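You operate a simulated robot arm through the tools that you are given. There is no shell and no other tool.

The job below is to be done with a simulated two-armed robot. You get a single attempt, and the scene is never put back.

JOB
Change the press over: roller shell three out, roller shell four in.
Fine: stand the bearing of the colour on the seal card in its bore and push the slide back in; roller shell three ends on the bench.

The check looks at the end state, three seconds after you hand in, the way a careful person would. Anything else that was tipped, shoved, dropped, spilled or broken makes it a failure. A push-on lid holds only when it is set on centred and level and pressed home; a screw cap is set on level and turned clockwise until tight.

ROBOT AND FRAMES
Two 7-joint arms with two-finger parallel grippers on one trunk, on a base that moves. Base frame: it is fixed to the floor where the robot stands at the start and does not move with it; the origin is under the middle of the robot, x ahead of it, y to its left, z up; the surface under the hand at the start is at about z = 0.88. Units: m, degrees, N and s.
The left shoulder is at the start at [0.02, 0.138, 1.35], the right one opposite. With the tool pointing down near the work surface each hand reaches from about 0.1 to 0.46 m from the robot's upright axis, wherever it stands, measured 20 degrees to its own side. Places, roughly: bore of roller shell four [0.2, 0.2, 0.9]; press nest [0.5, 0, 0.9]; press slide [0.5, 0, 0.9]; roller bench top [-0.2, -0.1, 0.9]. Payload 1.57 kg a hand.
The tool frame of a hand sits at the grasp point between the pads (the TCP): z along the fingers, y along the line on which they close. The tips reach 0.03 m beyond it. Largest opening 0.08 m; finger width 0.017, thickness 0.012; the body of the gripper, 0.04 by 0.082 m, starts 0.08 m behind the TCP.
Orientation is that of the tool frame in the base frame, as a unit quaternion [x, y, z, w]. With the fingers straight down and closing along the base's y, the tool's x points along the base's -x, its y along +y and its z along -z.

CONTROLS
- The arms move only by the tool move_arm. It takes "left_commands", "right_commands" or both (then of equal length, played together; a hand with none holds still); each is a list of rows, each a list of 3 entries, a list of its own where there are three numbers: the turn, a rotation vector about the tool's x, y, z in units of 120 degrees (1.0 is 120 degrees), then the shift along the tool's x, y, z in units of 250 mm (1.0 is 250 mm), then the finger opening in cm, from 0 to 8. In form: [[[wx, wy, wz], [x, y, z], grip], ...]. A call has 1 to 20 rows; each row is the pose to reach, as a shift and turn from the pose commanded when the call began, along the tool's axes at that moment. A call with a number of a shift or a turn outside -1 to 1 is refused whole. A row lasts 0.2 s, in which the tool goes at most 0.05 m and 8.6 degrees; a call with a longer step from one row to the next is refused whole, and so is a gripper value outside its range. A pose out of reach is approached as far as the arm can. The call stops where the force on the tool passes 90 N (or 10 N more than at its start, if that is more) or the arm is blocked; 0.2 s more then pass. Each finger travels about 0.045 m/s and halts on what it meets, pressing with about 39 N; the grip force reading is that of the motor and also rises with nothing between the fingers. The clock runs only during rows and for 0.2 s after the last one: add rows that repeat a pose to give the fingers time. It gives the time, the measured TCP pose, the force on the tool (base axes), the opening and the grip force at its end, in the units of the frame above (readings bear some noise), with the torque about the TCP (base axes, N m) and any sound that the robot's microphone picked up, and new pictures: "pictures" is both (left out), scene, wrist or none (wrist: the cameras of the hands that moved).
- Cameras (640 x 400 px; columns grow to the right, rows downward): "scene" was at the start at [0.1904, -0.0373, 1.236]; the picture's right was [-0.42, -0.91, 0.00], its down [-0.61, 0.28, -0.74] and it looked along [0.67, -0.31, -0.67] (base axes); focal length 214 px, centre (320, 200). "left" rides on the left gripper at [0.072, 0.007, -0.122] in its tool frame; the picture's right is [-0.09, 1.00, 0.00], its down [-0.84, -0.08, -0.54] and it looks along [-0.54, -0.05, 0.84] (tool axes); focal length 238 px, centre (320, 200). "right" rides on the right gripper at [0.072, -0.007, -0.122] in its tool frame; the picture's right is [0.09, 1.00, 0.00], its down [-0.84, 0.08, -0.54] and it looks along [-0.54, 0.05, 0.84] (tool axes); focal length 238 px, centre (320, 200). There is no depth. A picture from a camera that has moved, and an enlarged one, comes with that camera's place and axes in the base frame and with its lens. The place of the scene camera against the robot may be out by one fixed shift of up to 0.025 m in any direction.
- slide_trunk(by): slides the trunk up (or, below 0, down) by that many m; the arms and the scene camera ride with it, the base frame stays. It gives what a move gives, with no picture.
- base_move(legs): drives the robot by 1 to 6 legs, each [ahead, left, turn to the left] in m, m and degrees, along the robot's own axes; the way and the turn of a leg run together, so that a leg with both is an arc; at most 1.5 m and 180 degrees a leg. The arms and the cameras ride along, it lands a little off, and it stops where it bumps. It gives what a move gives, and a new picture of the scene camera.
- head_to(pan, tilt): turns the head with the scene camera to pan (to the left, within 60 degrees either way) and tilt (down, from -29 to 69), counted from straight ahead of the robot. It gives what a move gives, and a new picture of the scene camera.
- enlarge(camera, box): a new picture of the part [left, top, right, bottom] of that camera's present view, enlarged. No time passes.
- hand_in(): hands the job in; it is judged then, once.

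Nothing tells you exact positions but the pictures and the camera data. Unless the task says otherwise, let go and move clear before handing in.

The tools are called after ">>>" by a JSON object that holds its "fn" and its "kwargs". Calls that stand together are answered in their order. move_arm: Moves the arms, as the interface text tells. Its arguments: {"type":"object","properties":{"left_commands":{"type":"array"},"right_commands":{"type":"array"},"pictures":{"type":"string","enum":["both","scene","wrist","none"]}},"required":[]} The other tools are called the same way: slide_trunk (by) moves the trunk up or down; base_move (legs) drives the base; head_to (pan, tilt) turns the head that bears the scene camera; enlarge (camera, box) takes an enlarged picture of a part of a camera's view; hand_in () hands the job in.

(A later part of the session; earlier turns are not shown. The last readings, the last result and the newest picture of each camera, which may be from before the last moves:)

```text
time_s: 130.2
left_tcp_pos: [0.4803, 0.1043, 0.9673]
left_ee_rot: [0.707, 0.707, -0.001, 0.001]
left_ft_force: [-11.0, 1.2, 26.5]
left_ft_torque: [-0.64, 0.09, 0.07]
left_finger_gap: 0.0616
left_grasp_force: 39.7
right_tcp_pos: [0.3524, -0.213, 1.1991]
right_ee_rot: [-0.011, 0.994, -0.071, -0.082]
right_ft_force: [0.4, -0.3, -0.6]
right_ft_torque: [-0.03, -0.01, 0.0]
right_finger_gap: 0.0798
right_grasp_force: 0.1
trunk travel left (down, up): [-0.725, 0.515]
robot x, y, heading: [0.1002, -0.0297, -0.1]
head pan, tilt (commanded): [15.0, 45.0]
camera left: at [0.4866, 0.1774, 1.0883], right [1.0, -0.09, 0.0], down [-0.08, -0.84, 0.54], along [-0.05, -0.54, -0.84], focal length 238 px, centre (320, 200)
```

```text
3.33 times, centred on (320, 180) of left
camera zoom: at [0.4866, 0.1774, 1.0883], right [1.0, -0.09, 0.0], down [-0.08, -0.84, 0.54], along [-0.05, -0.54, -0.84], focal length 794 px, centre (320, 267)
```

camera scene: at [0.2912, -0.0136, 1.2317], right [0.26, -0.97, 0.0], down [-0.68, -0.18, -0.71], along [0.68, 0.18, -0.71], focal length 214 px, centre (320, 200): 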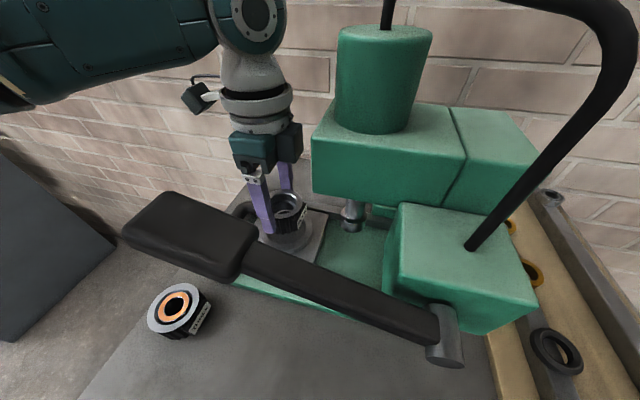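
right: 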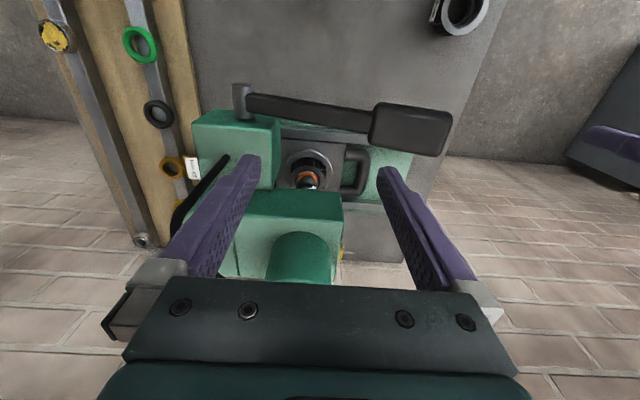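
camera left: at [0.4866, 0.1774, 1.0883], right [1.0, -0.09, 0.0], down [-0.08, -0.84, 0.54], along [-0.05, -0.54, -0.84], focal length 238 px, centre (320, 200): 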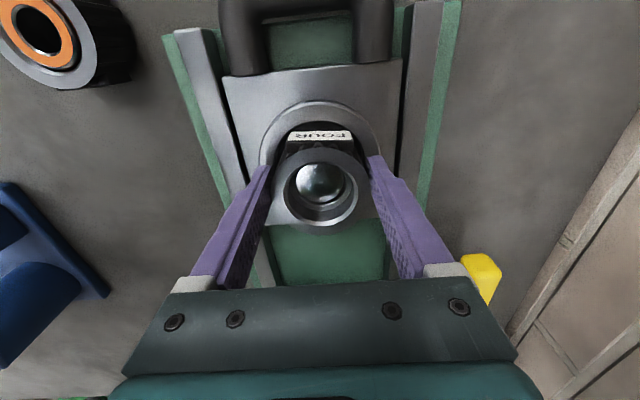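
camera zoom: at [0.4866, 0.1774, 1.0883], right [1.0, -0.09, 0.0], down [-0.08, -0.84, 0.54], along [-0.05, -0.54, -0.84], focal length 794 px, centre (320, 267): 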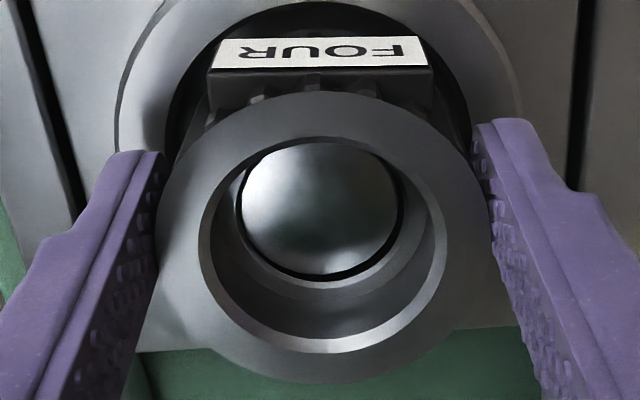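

There is contact 9 mm above the seat, on the −y side of the post. I'll raise 4 mm, shift 1.2 mm toward −y, and try again.

>>> {"fn": "move_arm", "kwargs": {"left_commands": [[[0, 0, 0], [0, 0, -0.02], 5.0], [[0, 0, 0], [-0.005, 0.0, -0.02], 5.0], [[0, 0, 0], [-0.005, 0.0, -0.008], 5.0], [[0, 0, 0], [-0.005, 0.0, 0.0], 5.0], [[0, 0, 0], [-0.005, 0.0, 0.0], 5.0]], "pictures": "wrist"}}

>>> {"fn": "enlarge", "kwargs": {"camera": "left", "box": [260, 120, 380, 240]}}

```text
time_s: 131.4
left_tcp_pos: [0.4789, 0.1064, 0.9677]
left_ee_rot: [0.707, 0.707, -0.001, 0.0]
left_ft_force: [-7.5, 4.0, 16.3]
left_ft_torque: [-0.55, 0.21, -0.22]
left_finger_gap: 0.0615
left_grasp_force: 39.0
right_tcp_pos: [0.3518, -0.2123, 1.1999]
right_ee_rot: [-0.01, 0.994, -0.07, -0.082]
right_ft_force: [0.3, 0.5, -0.1]
right_ft_torque: [0.0, -0.02, 0.0]
right_finger_gap: 0.08
right_grasp_force: 0.0
trunk travel left (down, up): [-0.725, 0.515]
robot x, y, heading: [0.1003, -0.0364, -0.2]
head pan, tilt (commanded): [15.0, 45.0]
camera left: at [0.4859, 0.1768, 1.0882], right [1.0, -0.09, 0.0], down [-0.08, -0.84, 0.54], along [-0.05, -0.54, -0.84], focal length 238 px, centre (320, 200)
```

left: 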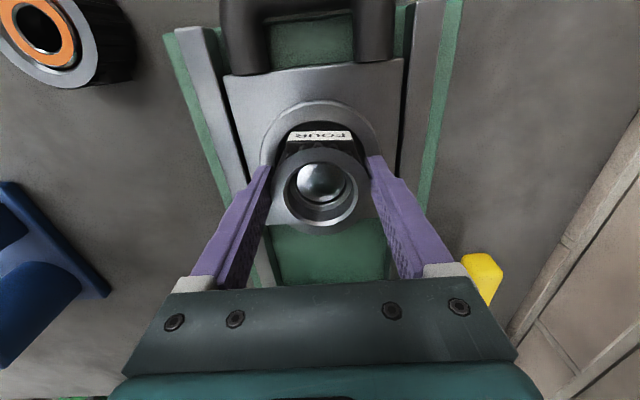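

```text
3.33 times, centred on (320, 180) of left
camera zoom: at [0.4859, 0.1768, 1.0882], right [1.0, -0.09, 0.0], down [-0.08, -0.84, 0.54], along [-0.05, -0.54, -0.84], focal length 794 px, centre (320, 267)
```

zoom: 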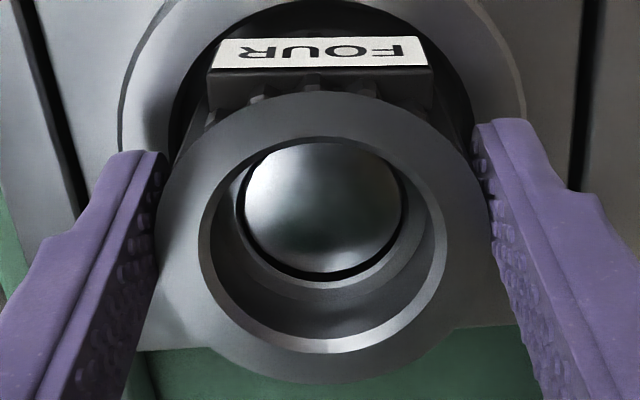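

The force pattern suggests the shell's outer edge is touching the ring on the −y/+x side, so it should go the other way. I'll raise 4 mm, shift +2.2 mm in y and −0.5 mm in x, and lower again.

>>> {"fn": "move_arm", "kwargs": {"left_commands": [[[0, 0, 0], [0, 0, -0.018], 5.0], [[0, 0, 0], [0.009, -0.002, -0.018], 5.0], [[0, 0, 0], [0.009, -0.002, -0.006], 5.0], [[0, 0, 0], [0.009, -0.002, 0.004], 5.0], [[0, 0, 0], [0.009, -0.002, 0.004], 5.0]], "pictures": "wrist"}}

>>> {"fn": "enlarge", "kwargs": {"camera": "left", "box": [260, 120, 380, 240]}}

```text
time_s: 132.6
left_tcp_pos: [0.4802, 0.1068, 0.9668]
left_ee_rot: [0.707, 0.707, -0.001, 0.001]
left_ft_force: [-5.8, 1.6, 18.2]
left_ft_torque: [-0.81, 0.29, -0.18]
left_finger_gap: 0.0613
left_grasp_force: 39.8
right_tcp_pos: [0.3519, -0.2125, 1.2006]
right_ee_rot: [-0.01, 0.994, -0.071, -0.082]
right_ft_force: [0.8, -0.4, 0.7]
right_ft_torque: [0.03, -0.01, -0.01]
right_finger_gap: 0.08
right_grasp_force: 0.0
trunk travel left (down, up): [-0.725, 0.515]
robot x, y, heading: [0.0998, -0.0322, -0.2]
head pan, tilt (commanded): [15.0, 45.0]
camera left: at [0.4861, 0.1786, 1.0876], right [1.0, -0.09, 0.0], down [-0.08, -0.84, 0.54], along [-0.05, -0.54, -0.84], focal length 238 px, centre (320, 200)
```

left: 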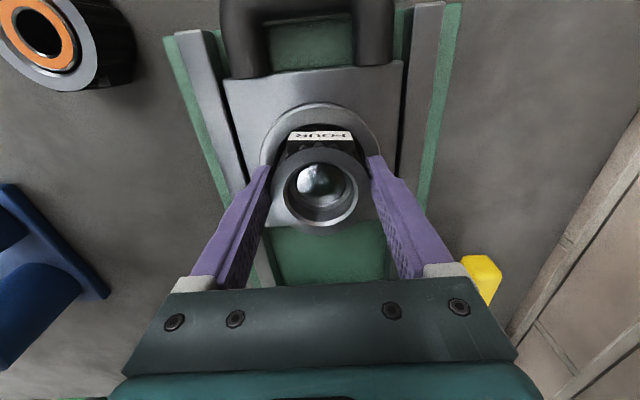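

```text
3.33 times, centred on (320, 180) of left
camera zoom: at [0.4861, 0.1786, 1.0876], right [1.0, -0.09, 0.0], down [-0.08, -0.84, 0.54], along [-0.05, -0.54, -0.84], focal length 794 px, centre (320, 267)
```

zoom: 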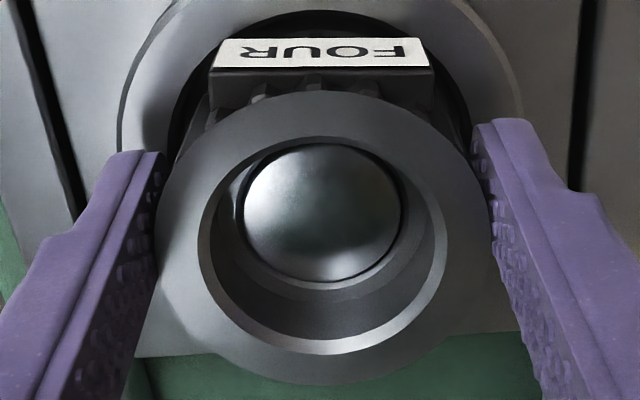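

I need to understand the post better. I'll raise the shell 5 cm and study the nest from the scene camera.

>>> {"fn": "move_arm", "kwargs": {"left_commands": [[[0, 0, 0], [-0.004, 0.002, -0.03], 5.0], [[0, 0, 0], [-0.004, 0.002, -0.12], 5.0], [[0, 0, 0], [-0.004, 0.002, -0.22], 5.0], [[0, 0, 0], [-0.004, 0.002, -0.32], 5.0], [[0, 0, 0], [-0.004, 0.002, -0.32], 5.0]], "pictures": "wrist"}}

>>> {"fn": "enlarge", "kwargs": {"camera": "scene", "box": [245, 190, 335, 260]}}

>>> {"fn": "enlarge", "kwargs": {"camera": "left", "box": [240, 60, 400, 240]}}

```text
time_s: 133.8
left_tcp_pos: [0.48, 0.1038, 1.0463]
left_ee_rot: [0.707, 0.708, -0.001, 0.0]
left_ft_force: [-0.4, -0.1, -4.7]
left_ft_torque: [0.03, -0.02, -0.02]
left_finger_gap: 0.0614
left_grasp_force: 39.8
right_tcp_pos: [0.3521, -0.2133, 1.2001]
right_ee_rot: [-0.01, 0.994, -0.071, -0.082]
right_ft_force: [0.9, 0.4, -0.4]
right_ft_torque: [0.01, 0.03, -0.03]
right_finger_gap: 0.0801
right_grasp_force: 0.1
trunk travel left (down, up): [-0.725, 0.515]
robot x, y, heading: [0.0979, -0.0311, 0.2]
head pan, tilt (commanded): [15.0, 45.0]
camera left: at [0.4861, 0.1764, 1.167], right [1.0, -0.09, 0.0], down [-0.08, -0.84, 0.54], along [-0.05, -0.54, -0.84], focal length 238 px, centre (320, 200)
```

left: 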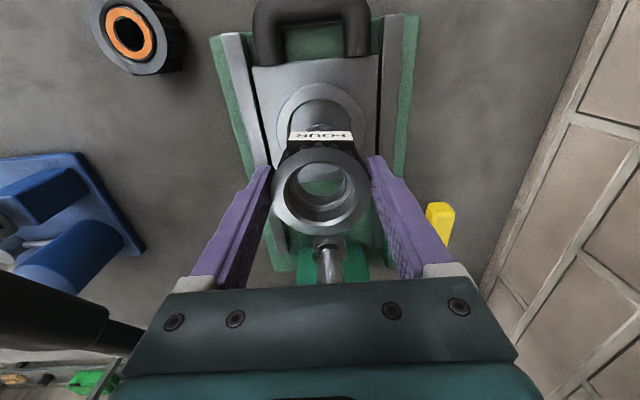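

```text
5.71 times, centred on (290, 225) of scene
camera zoom: at [0.2912, -0.0136, 1.2317], right [0.26, -0.97, 0.0], down [-0.68, -0.18, -0.71], along [0.68, 0.18, -0.71], focal length 1226 px, centre (491, 57)
```

zoom: 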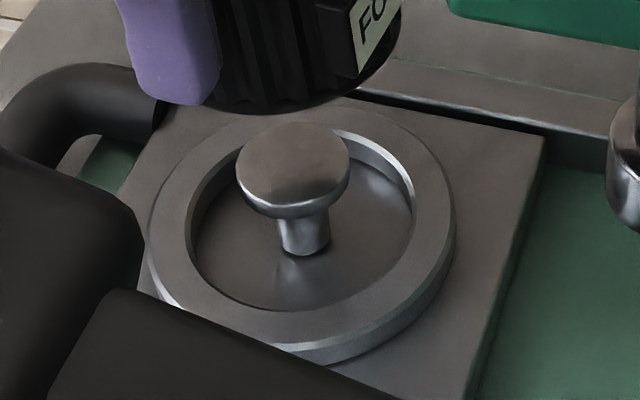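

```text
2.22 times, centred on (320, 150) of left
camera zoom: at [0.4861, 0.1764, 1.167], right [1.0, -0.09, 0.0], down [-0.08, -0.84, 0.54], along [-0.05, -0.54, -0.84], focal length 530 px, centre (320, 311)
```

zoom: 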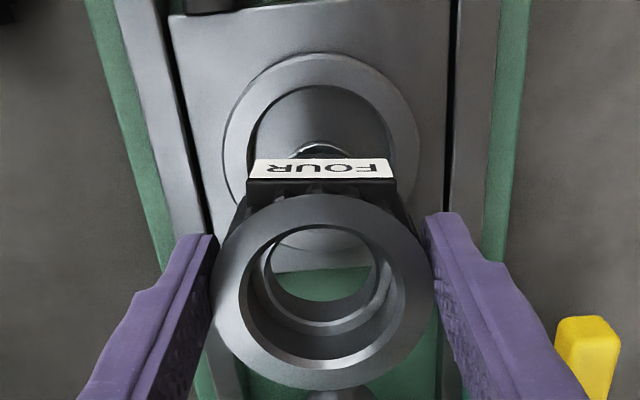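

The post and recess look clear. I'll lower again to just above the contact height and look at the shell's −y side from the scene camera.

>>> {"fn": "move_arm", "kwargs": {"left_commands": [[[0, 0, 0], [0, 0, 0.1], 5.0], [[0, 0, 0], [0, 0, 0.2], 5.0], [[0, 0, 0], [0, 0, 0.27], 5.0], [[0, 0, 0], [0, 0, 0.295], 5.0], [[0, 0, 0], [0, 0, 0.295], 5.0]], "pictures": "none"}}

>>> {"fn": "enlarge", "kwargs": {"camera": "scene", "box": [255, 195, 325, 255]}}

>>> {"fn": "enlarge", "kwargs": {"camera": "left", "box": [240, 90, 400, 240]}}

```text
time_s: 135.0
left_tcp_pos: [0.4819, 0.1052, 0.9743]
left_ee_rot: [0.707, 0.707, 0.0, 0.002]
left_ft_force: [-10.1, -2.6, 44.9]
left_ft_torque: [0.16, 1.27, 0.11]
left_finger_gap: 0.0613
left_grasp_force: 38.9
right_tcp_pos: [0.3518, -0.2132, 1.2013]
right_ee_rot: [-0.011, 0.994, -0.072, -0.081]
right_ft_force: [0.2, 1.0, 0.1]
right_ft_torque: [0.01, -0.01, 0.0]
right_finger_gap: 0.08
right_grasp_force: 0.1
trunk travel left (down, up): [-0.725, 0.515]
robot x, y, heading: [0.0941, -0.0307, -0.1]
head pan, tilt (commanded): [15.0, 45.0]
```

```text
6.67 times, centred on (290, 225) of scene
camera zoom: at [0.2923, -0.0131, 1.2326], right [0.26, -0.97, 0.0], down [-0.68, -0.18, -0.71], along [0.68, 0.18, -0.71], focal length 1430 px, centre (520, 33)
```

zoom: 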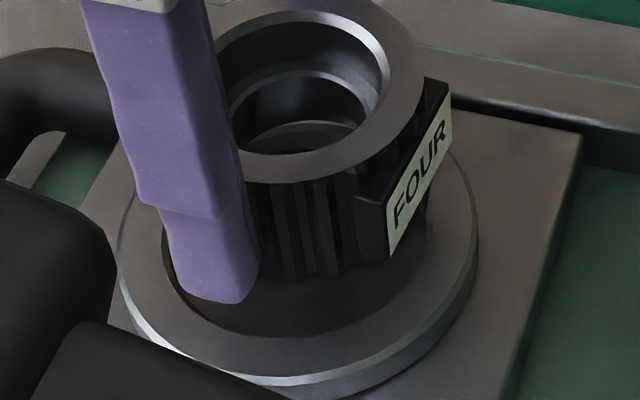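

```text
2.67 times, centred on (320, 165) of left
camera zoom: at [0.4886, 0.177, 1.0953], right [1.0, -0.09, 0.0], down [-0.08, -0.83, 0.54], along [-0.05, -0.54, -0.84], focal length 636 px, centre (320, 293)
```

zoom: 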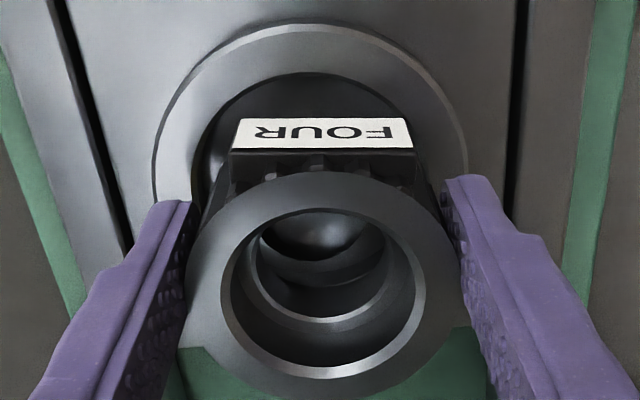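

The shell slipped up in the grip by several millimetres on contact, so I need to regrip it. I'll raise it and examine it.

>>> {"fn": "move_arm", "kwargs": {"left_commands": [[[0, 0, 0], [0, 0, -0.04], 5.0], [[0, 0, 0], [0, 0, -0.14], 5.0], [[0, 0, 0], [0, 0, -0.26], 5.0], [[0, 0, 0], [0, 0, -0.38], 5.0], [[0, 0, 0], [0, 0, -0.38], 5.0]], "pictures": "both"}}

>>> {"fn": "enlarge", "kwargs": {"camera": "scene", "box": [240, 140, 340, 260]}}

>>> {"fn": "enlarge", "kwargs": {"camera": "left", "box": [240, 60, 400, 240]}}

```text
time_s: 136.2
left_tcp_pos: [0.4807, 0.106, 1.0663]
left_ee_rot: [0.707, 0.707, 0.0, -0.001]
left_ft_force: [-0.2, 0.0, -5.4]
left_ft_torque: [0.01, 0.01, 0.0]
left_finger_gap: 0.0611
left_grasp_force: 39.1
right_tcp_pos: [0.3518, -0.2131, 1.1996]
right_ee_rot: [-0.011, 0.994, -0.071, -0.083]
right_ft_force: [-1.0, 1.0, -0.5]
right_ft_torque: [0.0, -0.02, -0.02]
right_finger_gap: 0.08
right_grasp_force: 0.1
trunk travel left (down, up): [-0.725, 0.515]
robot x, y, heading: [0.0991, -0.0323, -0.2]
head pan, tilt (commanded): [15.0, 45.0]
camera scene: at [0.2912, -0.0136, 1.2317], right [0.26, -0.97, 0.0], down [-0.68, -0.18, -0.71], along [0.68, 0.18, -0.71], focal length 214 px, centre (320, 200)
camera left: at [0.4859, 0.1784, 1.1882], right [1.0, -0.09, 0.0], down [-0.08, -0.84, 0.54], along [-0.05, -0.54, -0.84], focal length 238 px, centre (320, 200)
```

scene: 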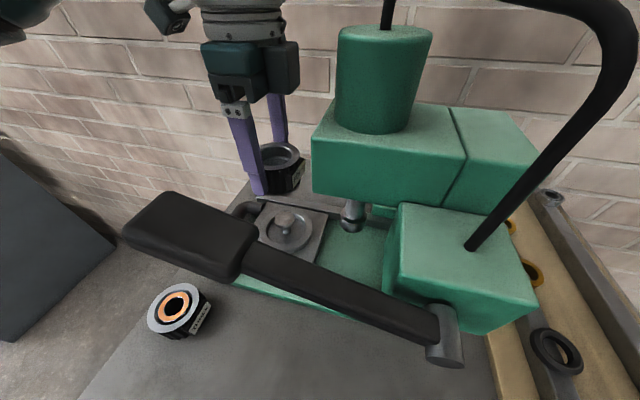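
left: 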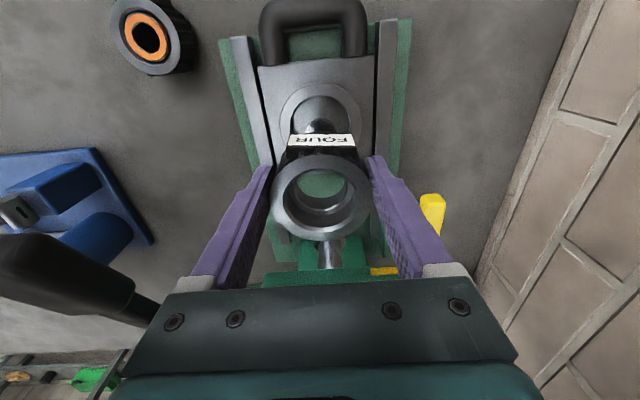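

```text
3.33 times, centred on (290, 200) of scene
camera zoom: at [0.2912, -0.0136, 1.2317], right [0.26, -0.97, 0.0], down [-0.68, -0.18, -0.71], along [0.68, 0.18, -0.71], focal length 715 px, centre (420, 200)
```

zoom: 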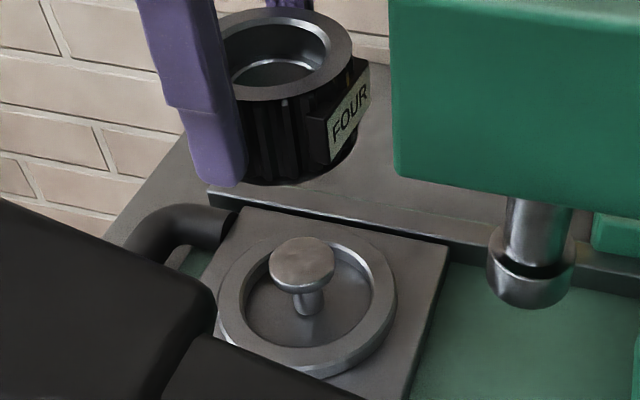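

```text
2.22 times, centred on (320, 150) of left
camera zoom: at [0.4859, 0.1784, 1.1882], right [1.0, -0.09, 0.0], down [-0.08, -0.84, 0.54], along [-0.05, -0.54, -0.84], focal length 530 px, centre (320, 311)
```

zoom: 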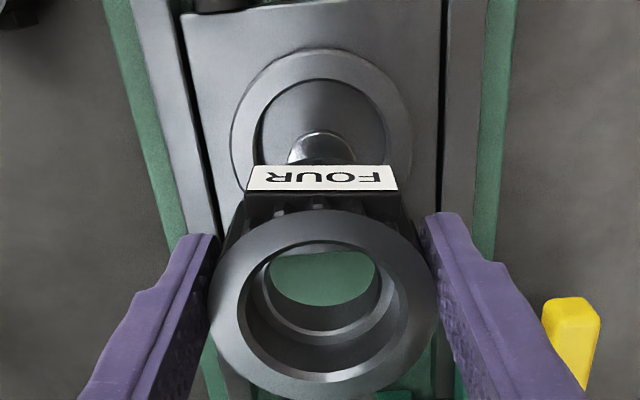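

I'll carry shell four back to its old place on the bench, set it down and regrip it higher and better centred.

>>> {"fn": "move_arm", "kwargs": {"left_commands": [[[0, 0, 0], [0.1, 0, 0], 5.0], [[0, 0, 0], [0.22, 0, 0], 5.0], [[0, 0, 0], [0.32, 0, 0], 5.0], [[0, 0, 0], [0.37, -0.08, 0], 5.0], [[0, 0, 0], [0.37, -0.2, 0], 5.0], [[0, 0, 0], [0.37, -0.33, 0], 5.0], [[0, 0, 0], [0.37, -0.46, 0], 5.0], [[0, 0, 0], [0.37, -0.58, 0], 5.0], [[0, 0, 0], [0.37, -0.62, 0], 5.0], [[0, 0, 0], [0.37, -0.62, 0], 5.0]], "pictures": "none"}}

>>> {"fn": "base_move", "kwargs": {"legs": [[-0.11, 0, 0]]}}

>>> {"fn": "enlarge", "kwargs": {"camera": "left", "box": [160, 0, 520, 225]}}

```text
time_s: 138.4
left_tcp_pos: [0.325, 0.1977, 1.0667]
left_ee_rot: [0.707, 0.707, -0.002, 0.0]
left_ft_force: [0.2, 0.5, -4.6]
left_ft_torque: [-0.01, -0.05, -0.01]
left_finger_gap: 0.0611
left_grasp_force: 39.3
right_tcp_pos: [0.3525, -0.2131, 1.1989]
right_ee_rot: [-0.01, 0.994, -0.071, -0.083]
right_ft_force: [-1.1, -0.1, 1.0]
right_ft_torque: [0.0, -0.02, -0.01]
right_finger_gap: 0.0804
right_grasp_force: 0.0
trunk travel left (down, up): [-0.725, 0.515]
robot x, y, heading: [0.0947, -0.0327, -0.1]
head pan, tilt (commanded): [15.0, 45.0]
```

```text
time_s: 139.6
left_tcp_pos: [0.2137, 0.1965, 1.0667]
left_ee_rot: [0.707, 0.707, -0.001, -0.001]
left_ft_force: [0.0, 0.1, -5.3]
left_ft_torque: [0.01, 0.03, 0.01]
left_finger_gap: 0.061
left_grasp_force: 38.7
right_tcp_pos: [0.2414, -0.2132, 1.1987]
right_ee_rot: [-0.01, 0.994, -0.073, -0.082]
right_ft_force: [0.7, 0.1, 0.2]
right_ft_torque: [0.01, 0.02, 0.04]
right_finger_gap: 0.0801
right_grasp_force: 0.1
trunk travel left (down, up): [-0.725, 0.515]
robot x, y, heading: [-0.0094, -0.0305, 0.0]
head pan, tilt (commanded): [15.0, 45.0]
camera scene: at [0.18, -0.0135, 1.2317], right [0.26, -0.97, 0.0], down [-0.68, -0.18, -0.71], along [0.68, 0.18, -0.71], focal length 214 px, centre (320, 200)
```

scene: 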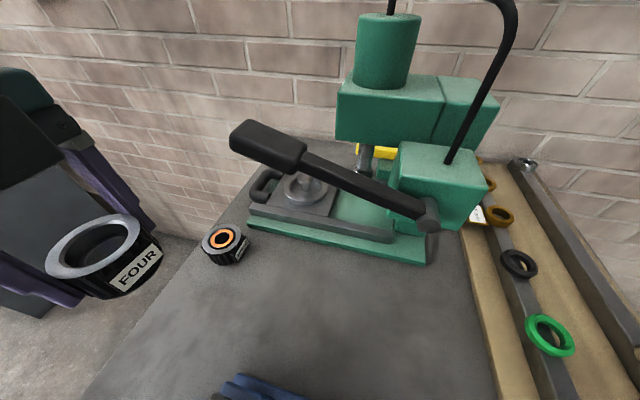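

```text
1.78 times, centred on (340, 112) of left
camera zoom: at [0.2206, 0.2692, 1.187], right [1.0, -0.09, 0.0], down [-0.08, -0.84, 0.54], along [-0.05, -0.54, -0.84], focal length 424 px, centre (284, 356)
```

zoom: 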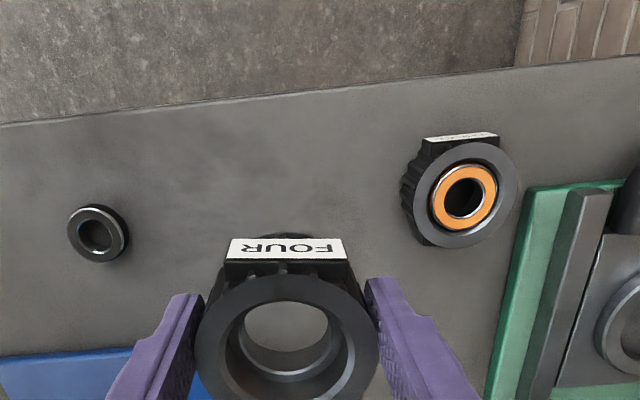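

>>> {"fn": "move_arm", "kwargs": {"left_commands": [[[0, 0, 0], [0, 0, 0.1], 5.0], [[0, 0, 0], [0, 0, 0.22], 5.0], [[0, 0, 0], [0, 0, 0.34], 5.0], [[0, 0, 0], [0, 0, 0.45], 5.0], [[0, 0, 0], [0, 0, 0.54], 5.0], [[0, 0, 0], [0, 0, 0.58], 5.0], [[0, 0, 0], [0, 0, 0.58], 5.0]], "pictures": "none"}}

>>> {"fn": "move_arm", "kwargs": {"left_commands": [[[0, 0, 0], [0, 0, 0.006], 5.0], [[0, 0, 0], [0, 0, 0.012], 5.0], [[0, 0, 0], [0, 0, 0.012], 5.0]], "pictures": "wrist"}}

```text
time_s: 141.2
left_tcp_pos: [0.2141, 0.1969, 0.9205]
left_ee_rot: [0.707, 0.707, -0.001, 0.0]
left_ft_force: [0.3, -0.3, -4.1]
left_ft_torque: [0.06, -0.01, 0.01]
left_finger_gap: 0.061
left_grasp_force: 39.2
right_tcp_pos: [0.2407, -0.2143, 1.1992]
right_ee_rot: [-0.01, 0.994, -0.072, -0.082]
right_ft_force: [0.5, -0.4, 0.0]
right_ft_torque: [-0.01, -0.01, -0.03]
right_finger_gap: 0.0801
right_grasp_force: 0.1
trunk travel left (down, up): [-0.725, 0.515]
robot x, y, heading: [-0.0109, -0.0295, -0.1]
head pan, tilt (commanded): [15.0, 45.0]
```

```text
time_s: 142.0
left_tcp_pos: [0.2146, 0.1971, 0.9187]
left_ee_rot: [0.707, 0.707, -0.001, -0.001]
left_ft_force: [-0.2, 1.0, -4.7]
left_ft_torque: [0.03, 0.03, 0.0]
left_finger_gap: 0.0612
left_grasp_force: 38.7
right_tcp_pos: [0.2407, -0.2126, 1.199]
right_ee_rot: [-0.009, 0.994, -0.072, -0.083]
right_ft_force: [-0.3, 0.1, -0.6]
right_ft_torque: [-0.02, -0.02, 0.01]
right_finger_gap: 0.0799
right_grasp_force: 0.1
trunk travel left (down, up): [-0.725, 0.515]
robot x, y, heading: [-0.01, -0.0333, -0.1]
head pan, tilt (commanded): [15.0, 45.0]
camera left: at [0.2206, 0.2694, 1.0386], right [1.0, -0.09, 0.0], down [-0.08, -0.84, 0.54], along [-0.05, -0.54, -0.84], focal length 238 px, centre (320, 200)
```

left: 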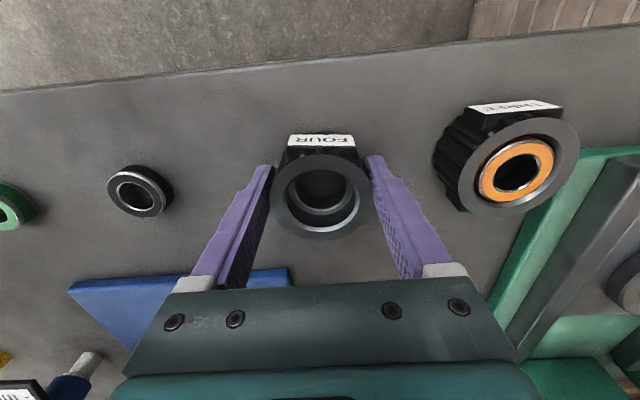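

>>> {"fn": "move_arm", "kwargs": {"left_commands": [[[0, 0, 0], [0, 0, 0.006], 5.0], [[0, 0, 0], [0, 0, 0.012], 5.0], [[0, 0, 0], [0, 0, 0.012], 5.0]], "pictures": "none"}}

>>> {"fn": "move_arm", "kwargs": {"left_commands": [[[0, 0, 0], [0, 0, 0.004], 5.0], [[0, 0, 0], [0, 0, 0.008], 5.0], [[0, 0, 0], [0, 0, 0.008], 5.0]], "pictures": "none"}}

```text
time_s: 142.8
left_tcp_pos: [0.2145, 0.199, 0.9164]
left_ee_rot: [0.707, 0.707, -0.001, 0.001]
left_ft_force: [-7.7, -0.7, 28.4]
left_ft_torque: [-1.16, 0.1, -0.23]
left_finger_gap: 0.0614
left_grasp_force: 39.1
right_tcp_pos: [0.2402, -0.2115, 1.1996]
right_ee_rot: [-0.008, 0.994, -0.07, -0.082]
right_ft_force: [0.6, 0.4, 0.2]
right_ft_torque: [-0.01, -0.02, 0.05]
right_finger_gap: 0.0798
right_grasp_force: 0.1
trunk travel left (down, up): [-0.725, 0.515]
robot x, y, heading: [-0.0144, -0.0317, -0.0]
head pan, tilt (commanded): [15.0, 45.0]
```

```text
time_s: 143.6
left_tcp_pos: [0.2144, 0.1976, 0.9184]
left_ee_rot: [0.708, 0.706, -0.002, 0.002]
left_ft_force: [-20.4, -8.3, 86.0]
left_ft_torque: [0.69, 0.81, 0.6]
left_finger_gap: 0.0614
left_grasp_force: 39.1
right_tcp_pos: [0.2401, -0.2125, 1.2001]
right_ee_rot: [-0.009, 0.994, -0.07, -0.083]
right_ft_force: [0.5, -0.1, 0.7]
right_ft_torque: [0.02, 0.02, -0.04]
right_finger_gap: 0.0801
right_grasp_force: 0.1
trunk travel left (down, up): [-0.725, 0.515]
robot x, y, heading: [-0.0139, -0.0321, -0.4]
head pan, tilt (commanded): [15.0, 45.0]
```

The shell now stands flat on the bench. I'll open, rise to a higher grip height and check centring.

>>> {"fn": "move_arm", "kwargs": {"left_commands": [[[0, 0, 0], [0, 0, -0.01], 7.0], [[0, 0, 0], [0, 0, -0.02], 8.0], [[0, 0, 0], [0, 0, -0.04], 8.0], [[0, 0, 0], [-0.016, 0, -0.075], 8.0], [[0, 0, 0], [-0.016, 0, -0.075], 8.0]], "pictures": "wrist"}}

>>> {"fn": "enlarge", "kwargs": {"camera": "left", "box": [200, 50, 440, 250]}}

>>> {"fn": "enlarge", "kwargs": {"camera": "scene", "box": [100, 220, 280, 360]}}

```text
time_s: 144.8
left_tcp_pos: [0.2128, 0.193, 0.9327]
left_ee_rot: [0.706, 0.708, -0.001, -0.001]
left_ft_force: [-0.2, -0.1, -0.2]
left_ft_torque: [0.01, 0.0, 0.03]
left_finger_gap: 0.0798
left_grasp_force: 0.1
right_tcp_pos: [0.2414, -0.2139, 1.1979]
right_ee_rot: [-0.009, 0.994, -0.071, -0.082]
right_ft_force: [-0.7, 0.4, 0.0]
right_ft_torque: [-0.01, -0.01, -0.02]
right_finger_gap: 0.0798
right_grasp_force: 0.0
trunk travel left (down, up): [-0.725, 0.515]
robot x, y, heading: [-0.012, -0.0295, -0.3]
head pan, tilt (commanded): [15.0, 45.0]
camera left: at [0.2203, 0.2655, 1.0531], right [1.0, -0.09, 0.0], down [-0.08, -0.84, 0.54], along [-0.05, -0.54, -0.84], focal length 238 px, centre (320, 200)
```

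left: 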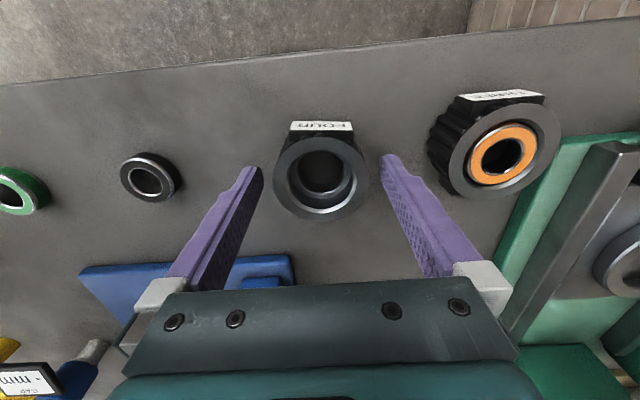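

```text
2.00 times, centred on (320, 150) of left
camera zoom: at [0.2203, 0.2655, 1.0531], right [1.0, -0.09, 0.0], down [-0.08, -0.84, 0.54], along [-0.05, -0.54, -0.84], focal length 477 px, centre (320, 300)
```

zoom: 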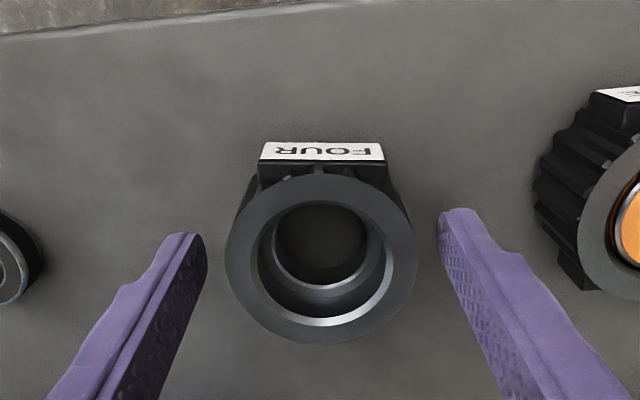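

```text
2.86 times, centred on (190, 290) of scene
camera zoom: at [0.1802, -0.0134, 1.2317], right [0.26, -0.97, 0.0], down [-0.68, -0.18, -0.71], along [0.68, 0.18, -0.71], focal length 613 px, centre (691, -57)
```

zoom: 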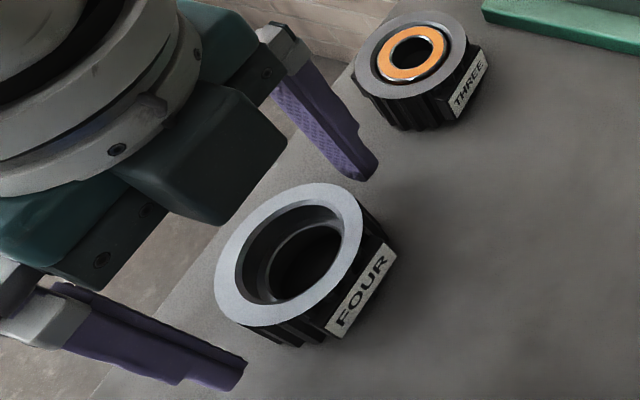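

I want to compare the label blocks of the two shells, because one could be touching the ring. Zooming in.

>>> {"fn": "enlarge", "kwargs": {"camera": "scene", "box": [155, 255, 235, 335]}}

>>> {"fn": "enlarge", "kwargs": {"camera": "scene", "box": [190, 210, 260, 275]}}

```text
5.00 times, centred on (195, 295) of scene
camera zoom: at [0.1802, -0.0134, 1.2317], right [0.26, -0.97, 0.0], down [-0.68, -0.18, -0.71], along [0.68, 0.18, -0.71], focal length 1072 px, centre (945, -275)
```

zoom: 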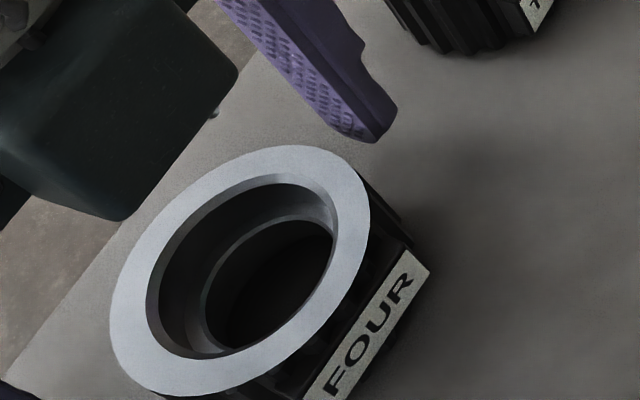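

```text
6.15 times, centred on (225, 242) of scene
camera zoom: at [0.1802, -0.0134, 1.2317], right [0.26, -0.97, 0.0], down [-0.68, -0.18, -0.71], along [0.68, 0.18, -0.71], focal length 1320 px, centre (905, -62)
```

zoom: 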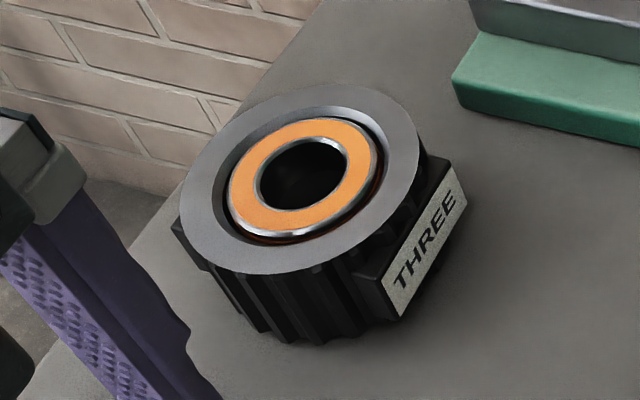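

Before regripping I'll look into shell four's bore for ledges.

>>> {"fn": "enlarge", "kwargs": {"camera": "left", "box": [270, 120, 370, 225]}}

>>> {"fn": "enlarge", "kwargs": {"camera": "left", "box": [100, 130, 200, 220]}}

```text
3.81 times, centred on (320, 172) of left
camera zoom: at [0.2203, 0.2655, 1.0531], right [1.0, -0.09, 0.0], down [-0.08, -0.84, 0.54], along [-0.05, -0.54, -0.84], focal length 908 px, centre (320, 305)
```

zoom: 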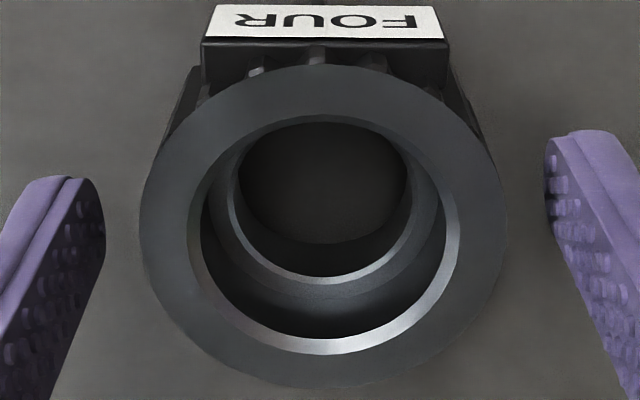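

```text
4.44 times, centred on (150, 175) of left
camera zoom: at [0.2203, 0.2655, 1.0531], right [1.0, -0.09, 0.0], down [-0.08, -0.84, 0.54], along [-0.05, -0.54, -0.84], focal length 1059 px, centre (1076, 311)
```

zoom: 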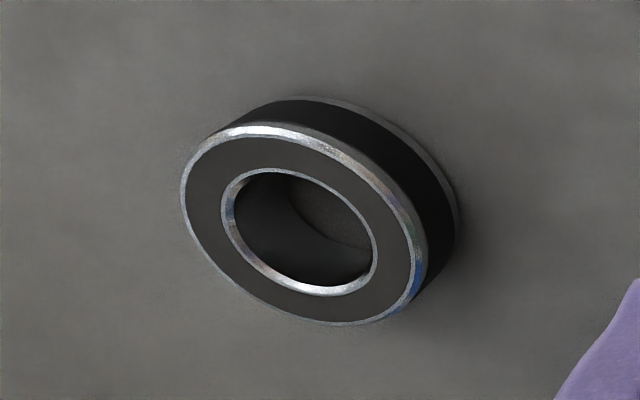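

I'll test the nest directly with empty closed fingers: drive forward again and touch the post gently to learn its height and whether it is sprung.

>>> {"fn": "move_arm", "kwargs": {"left_commands": [[[0, 0, 0], [0, 0, -0.12], 8.0], [[0, 0, 0], [0.01, 0, -0.28], 8.0], [[0, 0, 0], [0.03, 0, -0.42], 6.0], [[0, 0, 0], [0.03, 0, -0.5], 3.0], [[0, 0, 0], [0.03, 0, -0.5], 0.0], [[0, 0, 0], [0.03, 0, -0.5], 0.0]], "pictures": "none"}}

>>> {"fn": "base_move", "kwargs": {"legs": [[0.11, 0, 0]]}}

>>> {"fn": "move_arm", "kwargs": {"left_commands": [[[0, 0, 0], [0, 0.12, 0], 0], [[0, 0, 0], [0, 0.28, 0], 0], [[0, 0, 0], [0, 0.44, 0], 0], [[0, 0, 0], [0, 0.58, 0], 0], [[0, 0, 0], [-0.1, 0.62, 0], 0], [[0, 0, 0], [-0.24, 0.62, 0], 0], [[0, 0, 0], [-0.36, 0.62, 0], 0], [[0, 0, 0], [-0.376, 0.62, 0], 0], [[0, 0, 0], [-0.376, 0.62, 0], 0]], "pictures": "both"}}

>>> {"fn": "enlarge", "kwargs": {"camera": "left", "box": [220, 60, 420, 210]}}

```text
time_s: 146.2
left_tcp_pos: [0.2142, 0.2037, 1.0582]
left_ee_rot: [0.707, 0.707, -0.001, 0.0]
left_ft_force: [0.4, 0.4, -0.6]
left_ft_torque: [0.0, 0.0, -0.02]
left_finger_gap: 0.0
left_grasp_force: 2.3
right_tcp_pos: [0.2411, -0.214, 1.1994]
right_ee_rot: [-0.01, 0.994, -0.072, -0.082]
right_ft_force: [-0.4, 0.2, -0.2]
right_ft_torque: [0.01, 0.03, 0.01]
right_finger_gap: 0.0801
right_grasp_force: 0.0
trunk travel left (down, up): [-0.725, 0.515]
robot x, y, heading: [-0.0108, -0.0328, -0.3]
head pan, tilt (commanded): [15.0, 45.0]
```

```text
time_s: 147.3
left_tcp_pos: [0.3235, 0.2022, 1.057]
left_ee_rot: [0.708, 0.706, 0.0, 0.0]
left_ft_force: [-0.5, -0.1, 0.3]
left_ft_torque: [0.0, 0.01, -0.02]
left_finger_gap: 0.0
left_grasp_force: 21.6
right_tcp_pos: [0.3501, -0.2126, 1.2008]
right_ee_rot: [-0.009, 0.994, -0.071, -0.082]
right_ft_force: [0.1, 0.1, 0.1]
right_ft_torque: [-0.02, 0.02, 0.01]
right_finger_gap: 0.0798
right_grasp_force: 0.1
trunk travel left (down, up): [-0.725, 0.515]
robot x, y, heading: [0.0942, -0.0341, -0.2]
head pan, tilt (commanded): [15.0, 45.0]
camera scene: at [0.2895, -0.0139, 1.2318], right [0.26, -0.97, 0.0], down [-0.68, -0.18, -0.71], along [0.68, 0.18, -0.71], focal length 214 px, centre (320, 200)
```

scene: 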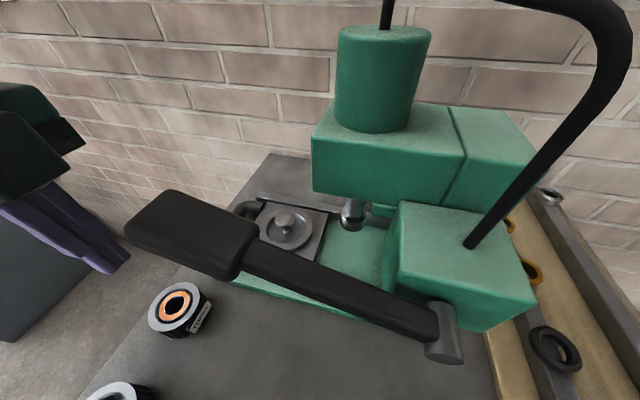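

```text
time_s: 149.3
left_tcp_pos: [0.4809, 0.1069, 1.0574]
left_ee_rot: [0.707, 0.707, 0.0, -0.001]
left_ft_force: [0.8, 0.5, 0.2]
left_ft_torque: [0.0, -0.02, 0.01]
left_finger_gap: 0.0
left_grasp_force: 21.6
right_tcp_pos: [0.3498, -0.2141, 1.2004]
right_ee_rot: [-0.01, 0.994, -0.071, -0.083]
right_ft_force: [-0.1, -1.3, 0.2]
right_ft_torque: [0.0, 0.0, 0.01]
right_finger_gap: 0.0795
right_grasp_force: 0.1
trunk travel left (down, up): [-0.725, 0.515]
robot x, y, heading: [0.0993, -0.0302, -0.1]
head pan, tilt (commanded): [15.0, 45.0]
camera scene: at [0.2895, -0.0138, 1.2318], right [0.26, -0.97, 0.0], down [-0.68, -0.18, -0.71], along [0.68, 0.18, -0.71], focal length 214 px, centre (320, 200)
camera left: at [0.4857, 0.1782, 1.1788], right [1.0, -0.09, 0.0], down [-0.08, -0.84, 0.54], along [-0.05, -0.54, -0.84], focal length 238 px, centre (320, 200)
```

scene: 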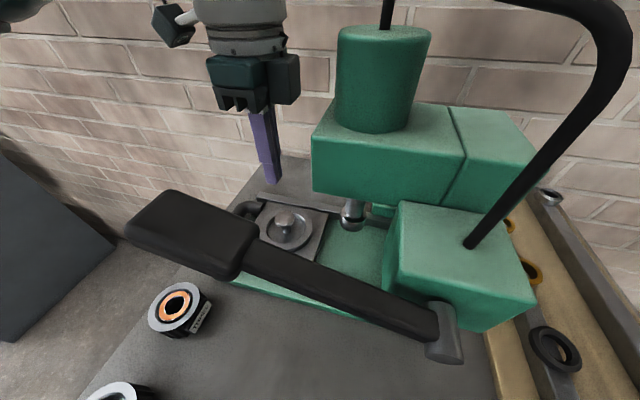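
left: 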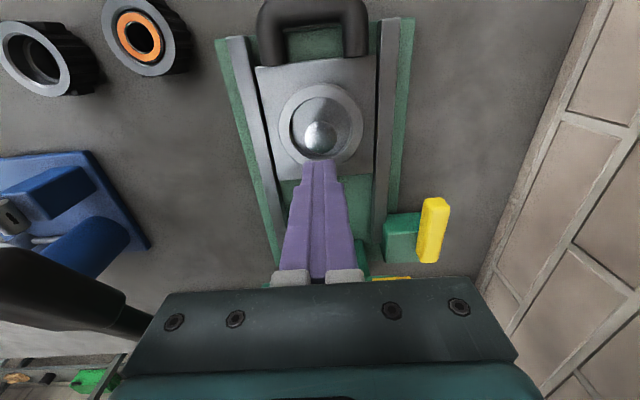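

```text
2.67 times, centred on (320, 135) of left
camera zoom: at [0.4857, 0.1782, 1.1788], right [1.0, -0.09, 0.0], down [-0.08, -0.84, 0.54], along [-0.05, -0.54, -0.84], focal length 636 px, centre (320, 373)
```

zoom: 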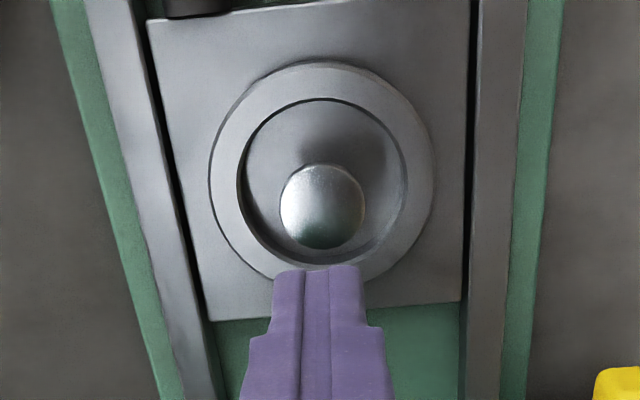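

This clear view gives the nest centre about 1.4 mm to +x and 2.6 mm to −y of the TCP here, so my earlier attempts were 2–3 mm off toward −y: the shell was landing on the ring edge. I'll quickly touch the post to learn its height and compliance.

>>> {"fn": "move_arm", "kwargs": {"left_commands": [[[0, 0, 0], [-0.01, 0.006, 0.12], 0], [[0, 0, 0], [-0.01, 0.006, 0.22], 0], [[0, 0, 0], [-0.01, 0.006, 0.28], 0], [[0, 0, 0], [-0.01, 0.006, 0.296], 0], [[0, 0, 0], [-0.01, 0.006, 0.296], 0]], "pictures": "none"}}

>>> {"fn": "move_arm", "kwargs": {"left_commands": [[[0, 0, 0], [0, 0, 0.006], 0], [[0, 0, 0], [0, 0, 0.012], 0], [[0, 0, 0], [0, 0, 0.012], 0]], "pictures": "wrist"}}

```text
time_s: 150.6
left_tcp_pos: [0.4811, 0.1059, 0.9836]
left_ee_rot: [0.708, 0.706, -0.001, -0.001]
left_ft_force: [-0.2, 0.8, -0.8]
left_ft_torque: [0.01, -0.03, 0.01]
left_finger_gap: 0.0
left_grasp_force: 21.6
right_tcp_pos: [0.3492, -0.2126, 1.1997]
right_ee_rot: [-0.01, 0.994, -0.071, -0.082]
right_ft_force: [-0.7, -1.0, -0.3]
right_ft_torque: [-0.01, 0.0, -0.05]
right_finger_gap: 0.0796
right_grasp_force: 0.0
trunk travel left (down, up): [-0.725, 0.515]
robot x, y, heading: [0.0914, -0.0329, -0.4]
head pan, tilt (commanded): [15.0, 45.0]
```

```text
time_s: 151.3
left_tcp_pos: [0.4809, 0.1063, 0.9804]
left_ee_rot: [0.707, 0.707, 0.0, -0.001]
left_ft_force: [0.6, 1.2, -0.9]
left_ft_torque: [-0.02, -0.01, 0.01]
left_finger_gap: 0.0
left_grasp_force: 21.6
right_tcp_pos: [0.3497, -0.213, 1.1994]
right_ee_rot: [-0.009, 0.994, -0.071, -0.083]
right_ft_force: [0.3, 0.1, 0.0]
right_ft_torque: [0.02, 0.04, -0.01]
right_finger_gap: 0.0804
right_grasp_force: 0.0
trunk travel left (down, up): [-0.725, 0.515]
robot x, y, heading: [0.0968, -0.0311, -0.2]
head pan, tilt (commanded): [15.0, 45.0]
camera left: at [0.4871, 0.1773, 1.1013], right [1.0, -0.09, 0.0], down [-0.08, -0.84, 0.54], along [-0.05, -0.54, -0.84], focal length 238 px, centre (320, 200)
```

left: 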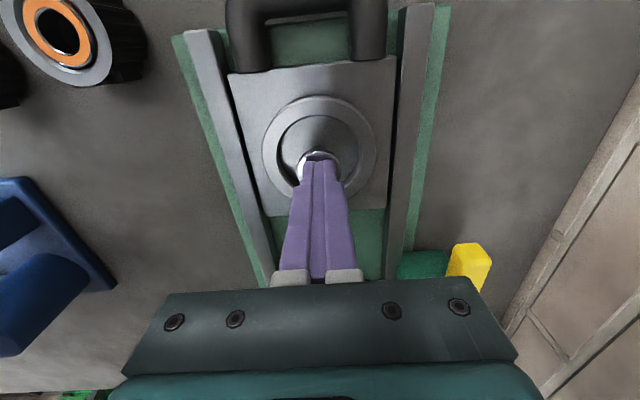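

>>> {"fn": "move_arm", "kwargs": {"left_commands": [[[0, 0, 0], [0, 0, 0.006], 0], [[0, 0, 0], [0, 0, 0.012], 0], [[0, 0, 0], [0, 0, 0.012], 0]], "pictures": "none"}}

>>> {"fn": "move_arm", "kwargs": {"left_commands": [[[0, 0, 0], [0, 0, 0.006], 0], [[0, 0, 0], [0, 0, 0.012], 0], [[0, 0, 0], [0, 0, 0.012], 0]], "pictures": "none"}}

```text
time_s: 152.2
left_tcp_pos: [0.4807, 0.1051, 0.9781]
left_ee_rot: [0.708, 0.706, 0.0, -0.001]
left_ft_force: [0.2, 1.0, 1.1]
left_ft_torque: [0.0, -0.01, -0.03]
left_finger_gap: 0.0001
left_grasp_force: 21.5
right_tcp_pos: [0.3498, -0.2147, 1.1989]
right_ee_rot: [-0.01, 0.994, -0.071, -0.083]
right_ft_force: [-0.6, -0.2, -0.4]
right_ft_torque: [0.01, -0.01, 0.02]
right_finger_gap: 0.08
right_grasp_force: 0.0
trunk travel left (down, up): [-0.725, 0.515]
robot x, y, heading: [0.0977, -0.0316, -0.1]
head pan, tilt (commanded): [15.0, 45.0]
```

```text
time_s: 152.9
left_tcp_pos: [0.4804, 0.1038, 0.9748]
left_ee_rot: [0.708, 0.706, 0.0, 0.0]
left_ft_force: [-0.3, 0.8, 2.1]
left_ft_torque: [0.01, 0.02, -0.04]
left_finger_gap: 0.0
left_grasp_force: 21.4
right_tcp_pos: [0.3508, -0.214, 1.1993]
right_ee_rot: [-0.009, 0.994, -0.07, -0.083]
right_ft_force: [-0.2, 0.7, 0.3]
right_ft_torque: [-0.01, -0.01, 0.03]
right_finger_gap: 0.0799
right_grasp_force: 0.0
trunk travel left (down, up): [-0.725, 0.515]
robot x, y, heading: [0.1, -0.03, -0.5]
head pan, tilt (commanded): [15.0, 45.0]
```

The post is sprung (soft), top at about z=0.949, so it will not hinder seating. Now I'll go back, regrip shell four higher and centred.

>>> {"fn": "move_arm", "kwargs": {"left_commands": [[[0, 0, 0], [0, 0, -0.1], 0], [[0, 0, 0], [0, 0, -0.24], 0], [[0, 0, 0], [0.08, 0, -0.33], 0], [[0, 0, 0], [0.22, 0, -0.33], 0], [[0, 0, 0], [0.34, -0.04, -0.33], 2], [[0, 0, 0], [0.38, -0.18, -0.33], 4], [[0, 0, 0], [0.38, -0.34, -0.33], 6], [[0, 0, 0], [0.38, -0.5, -0.33], 8], [[0, 0, 0], [0.38, -0.63, -0.33], 8], [[0, 0, 0], [0.38, -0.63, -0.33], 8]], "pictures": "none"}}

>>> {"fn": "base_move", "kwargs": {"legs": [[-0.11, 0, 0]]}}

>>> {"fn": "enlarge", "kwargs": {"camera": "left", "box": [200, 60, 440, 210]}}

```text
time_s: 155.2
left_tcp_pos: [0.3223, 0.2005, 1.0596]
left_ee_rot: [0.707, 0.707, -0.001, -0.001]
left_ft_force: [0.5, 0.5, -0.5]
left_ft_torque: [0.0, 0.0, 0.02]
left_finger_gap: 0.08
left_grasp_force: 0.0
right_tcp_pos: [0.3499, -0.2135, 1.1987]
right_ee_rot: [-0.009, 0.994, -0.071, -0.082]
right_ft_force: [0.9, -0.1, 0.8]
right_ft_torque: [-0.01, -0.03, 0.0]
right_finger_gap: 0.08
right_grasp_force: 0.1
trunk travel left (down, up): [-0.725, 0.515]
robot x, y, heading: [0.0983, -0.0339, -0.5]
head pan, tilt (commanded): [15.0, 45.0]
```

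```text
time_s: 156.3
left_tcp_pos: [0.2125, 0.2004, 1.0585]
left_ee_rot: [0.708, 0.706, 0.0, 0.0]
left_ft_force: [0.2, -0.5, -0.2]
left_ft_torque: [0.03, -0.01, -0.01]
left_finger_gap: 0.08
left_grasp_force: 0.1
right_tcp_pos: [0.2382, -0.2135, 1.1994]
right_ee_rot: [-0.009, 0.994, -0.072, -0.084]
right_ft_force: [-0.3, 1.0, -0.6]
right_ft_torque: [-0.04, 0.01, 0.01]
right_finger_gap: 0.0797
right_grasp_force: 0.0
trunk travel left (down, up): [-0.725, 0.515]
robot x, y, heading: [-0.0164, -0.0298, -0.2]
head pan, tilt (commanded): [15.0, 45.0]
camera scene: at [0.1787, -0.0136, 1.2318], right [0.25, -0.97, 0.0], down [-0.68, -0.18, -0.71], along [0.68, 0.18, -0.71], focal length 214 px, centre (320, 200)
```

scene: 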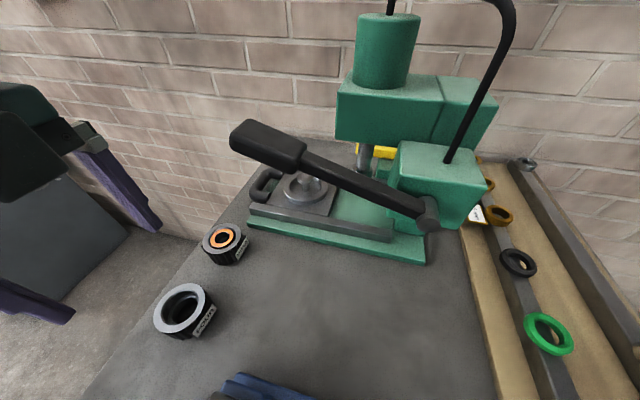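

```text
2.67 times, centred on (320, 135) of left
camera zoom: at [0.2183, 0.2719, 1.1794], right [1.0, -0.09, 0.0], down [-0.08, -0.84, 0.54], along [-0.05, -0.54, -0.84], focal length 636 px, centre (320, 373)
```

zoom: 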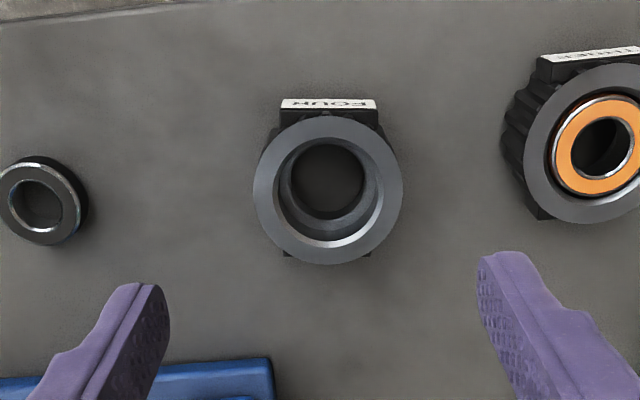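

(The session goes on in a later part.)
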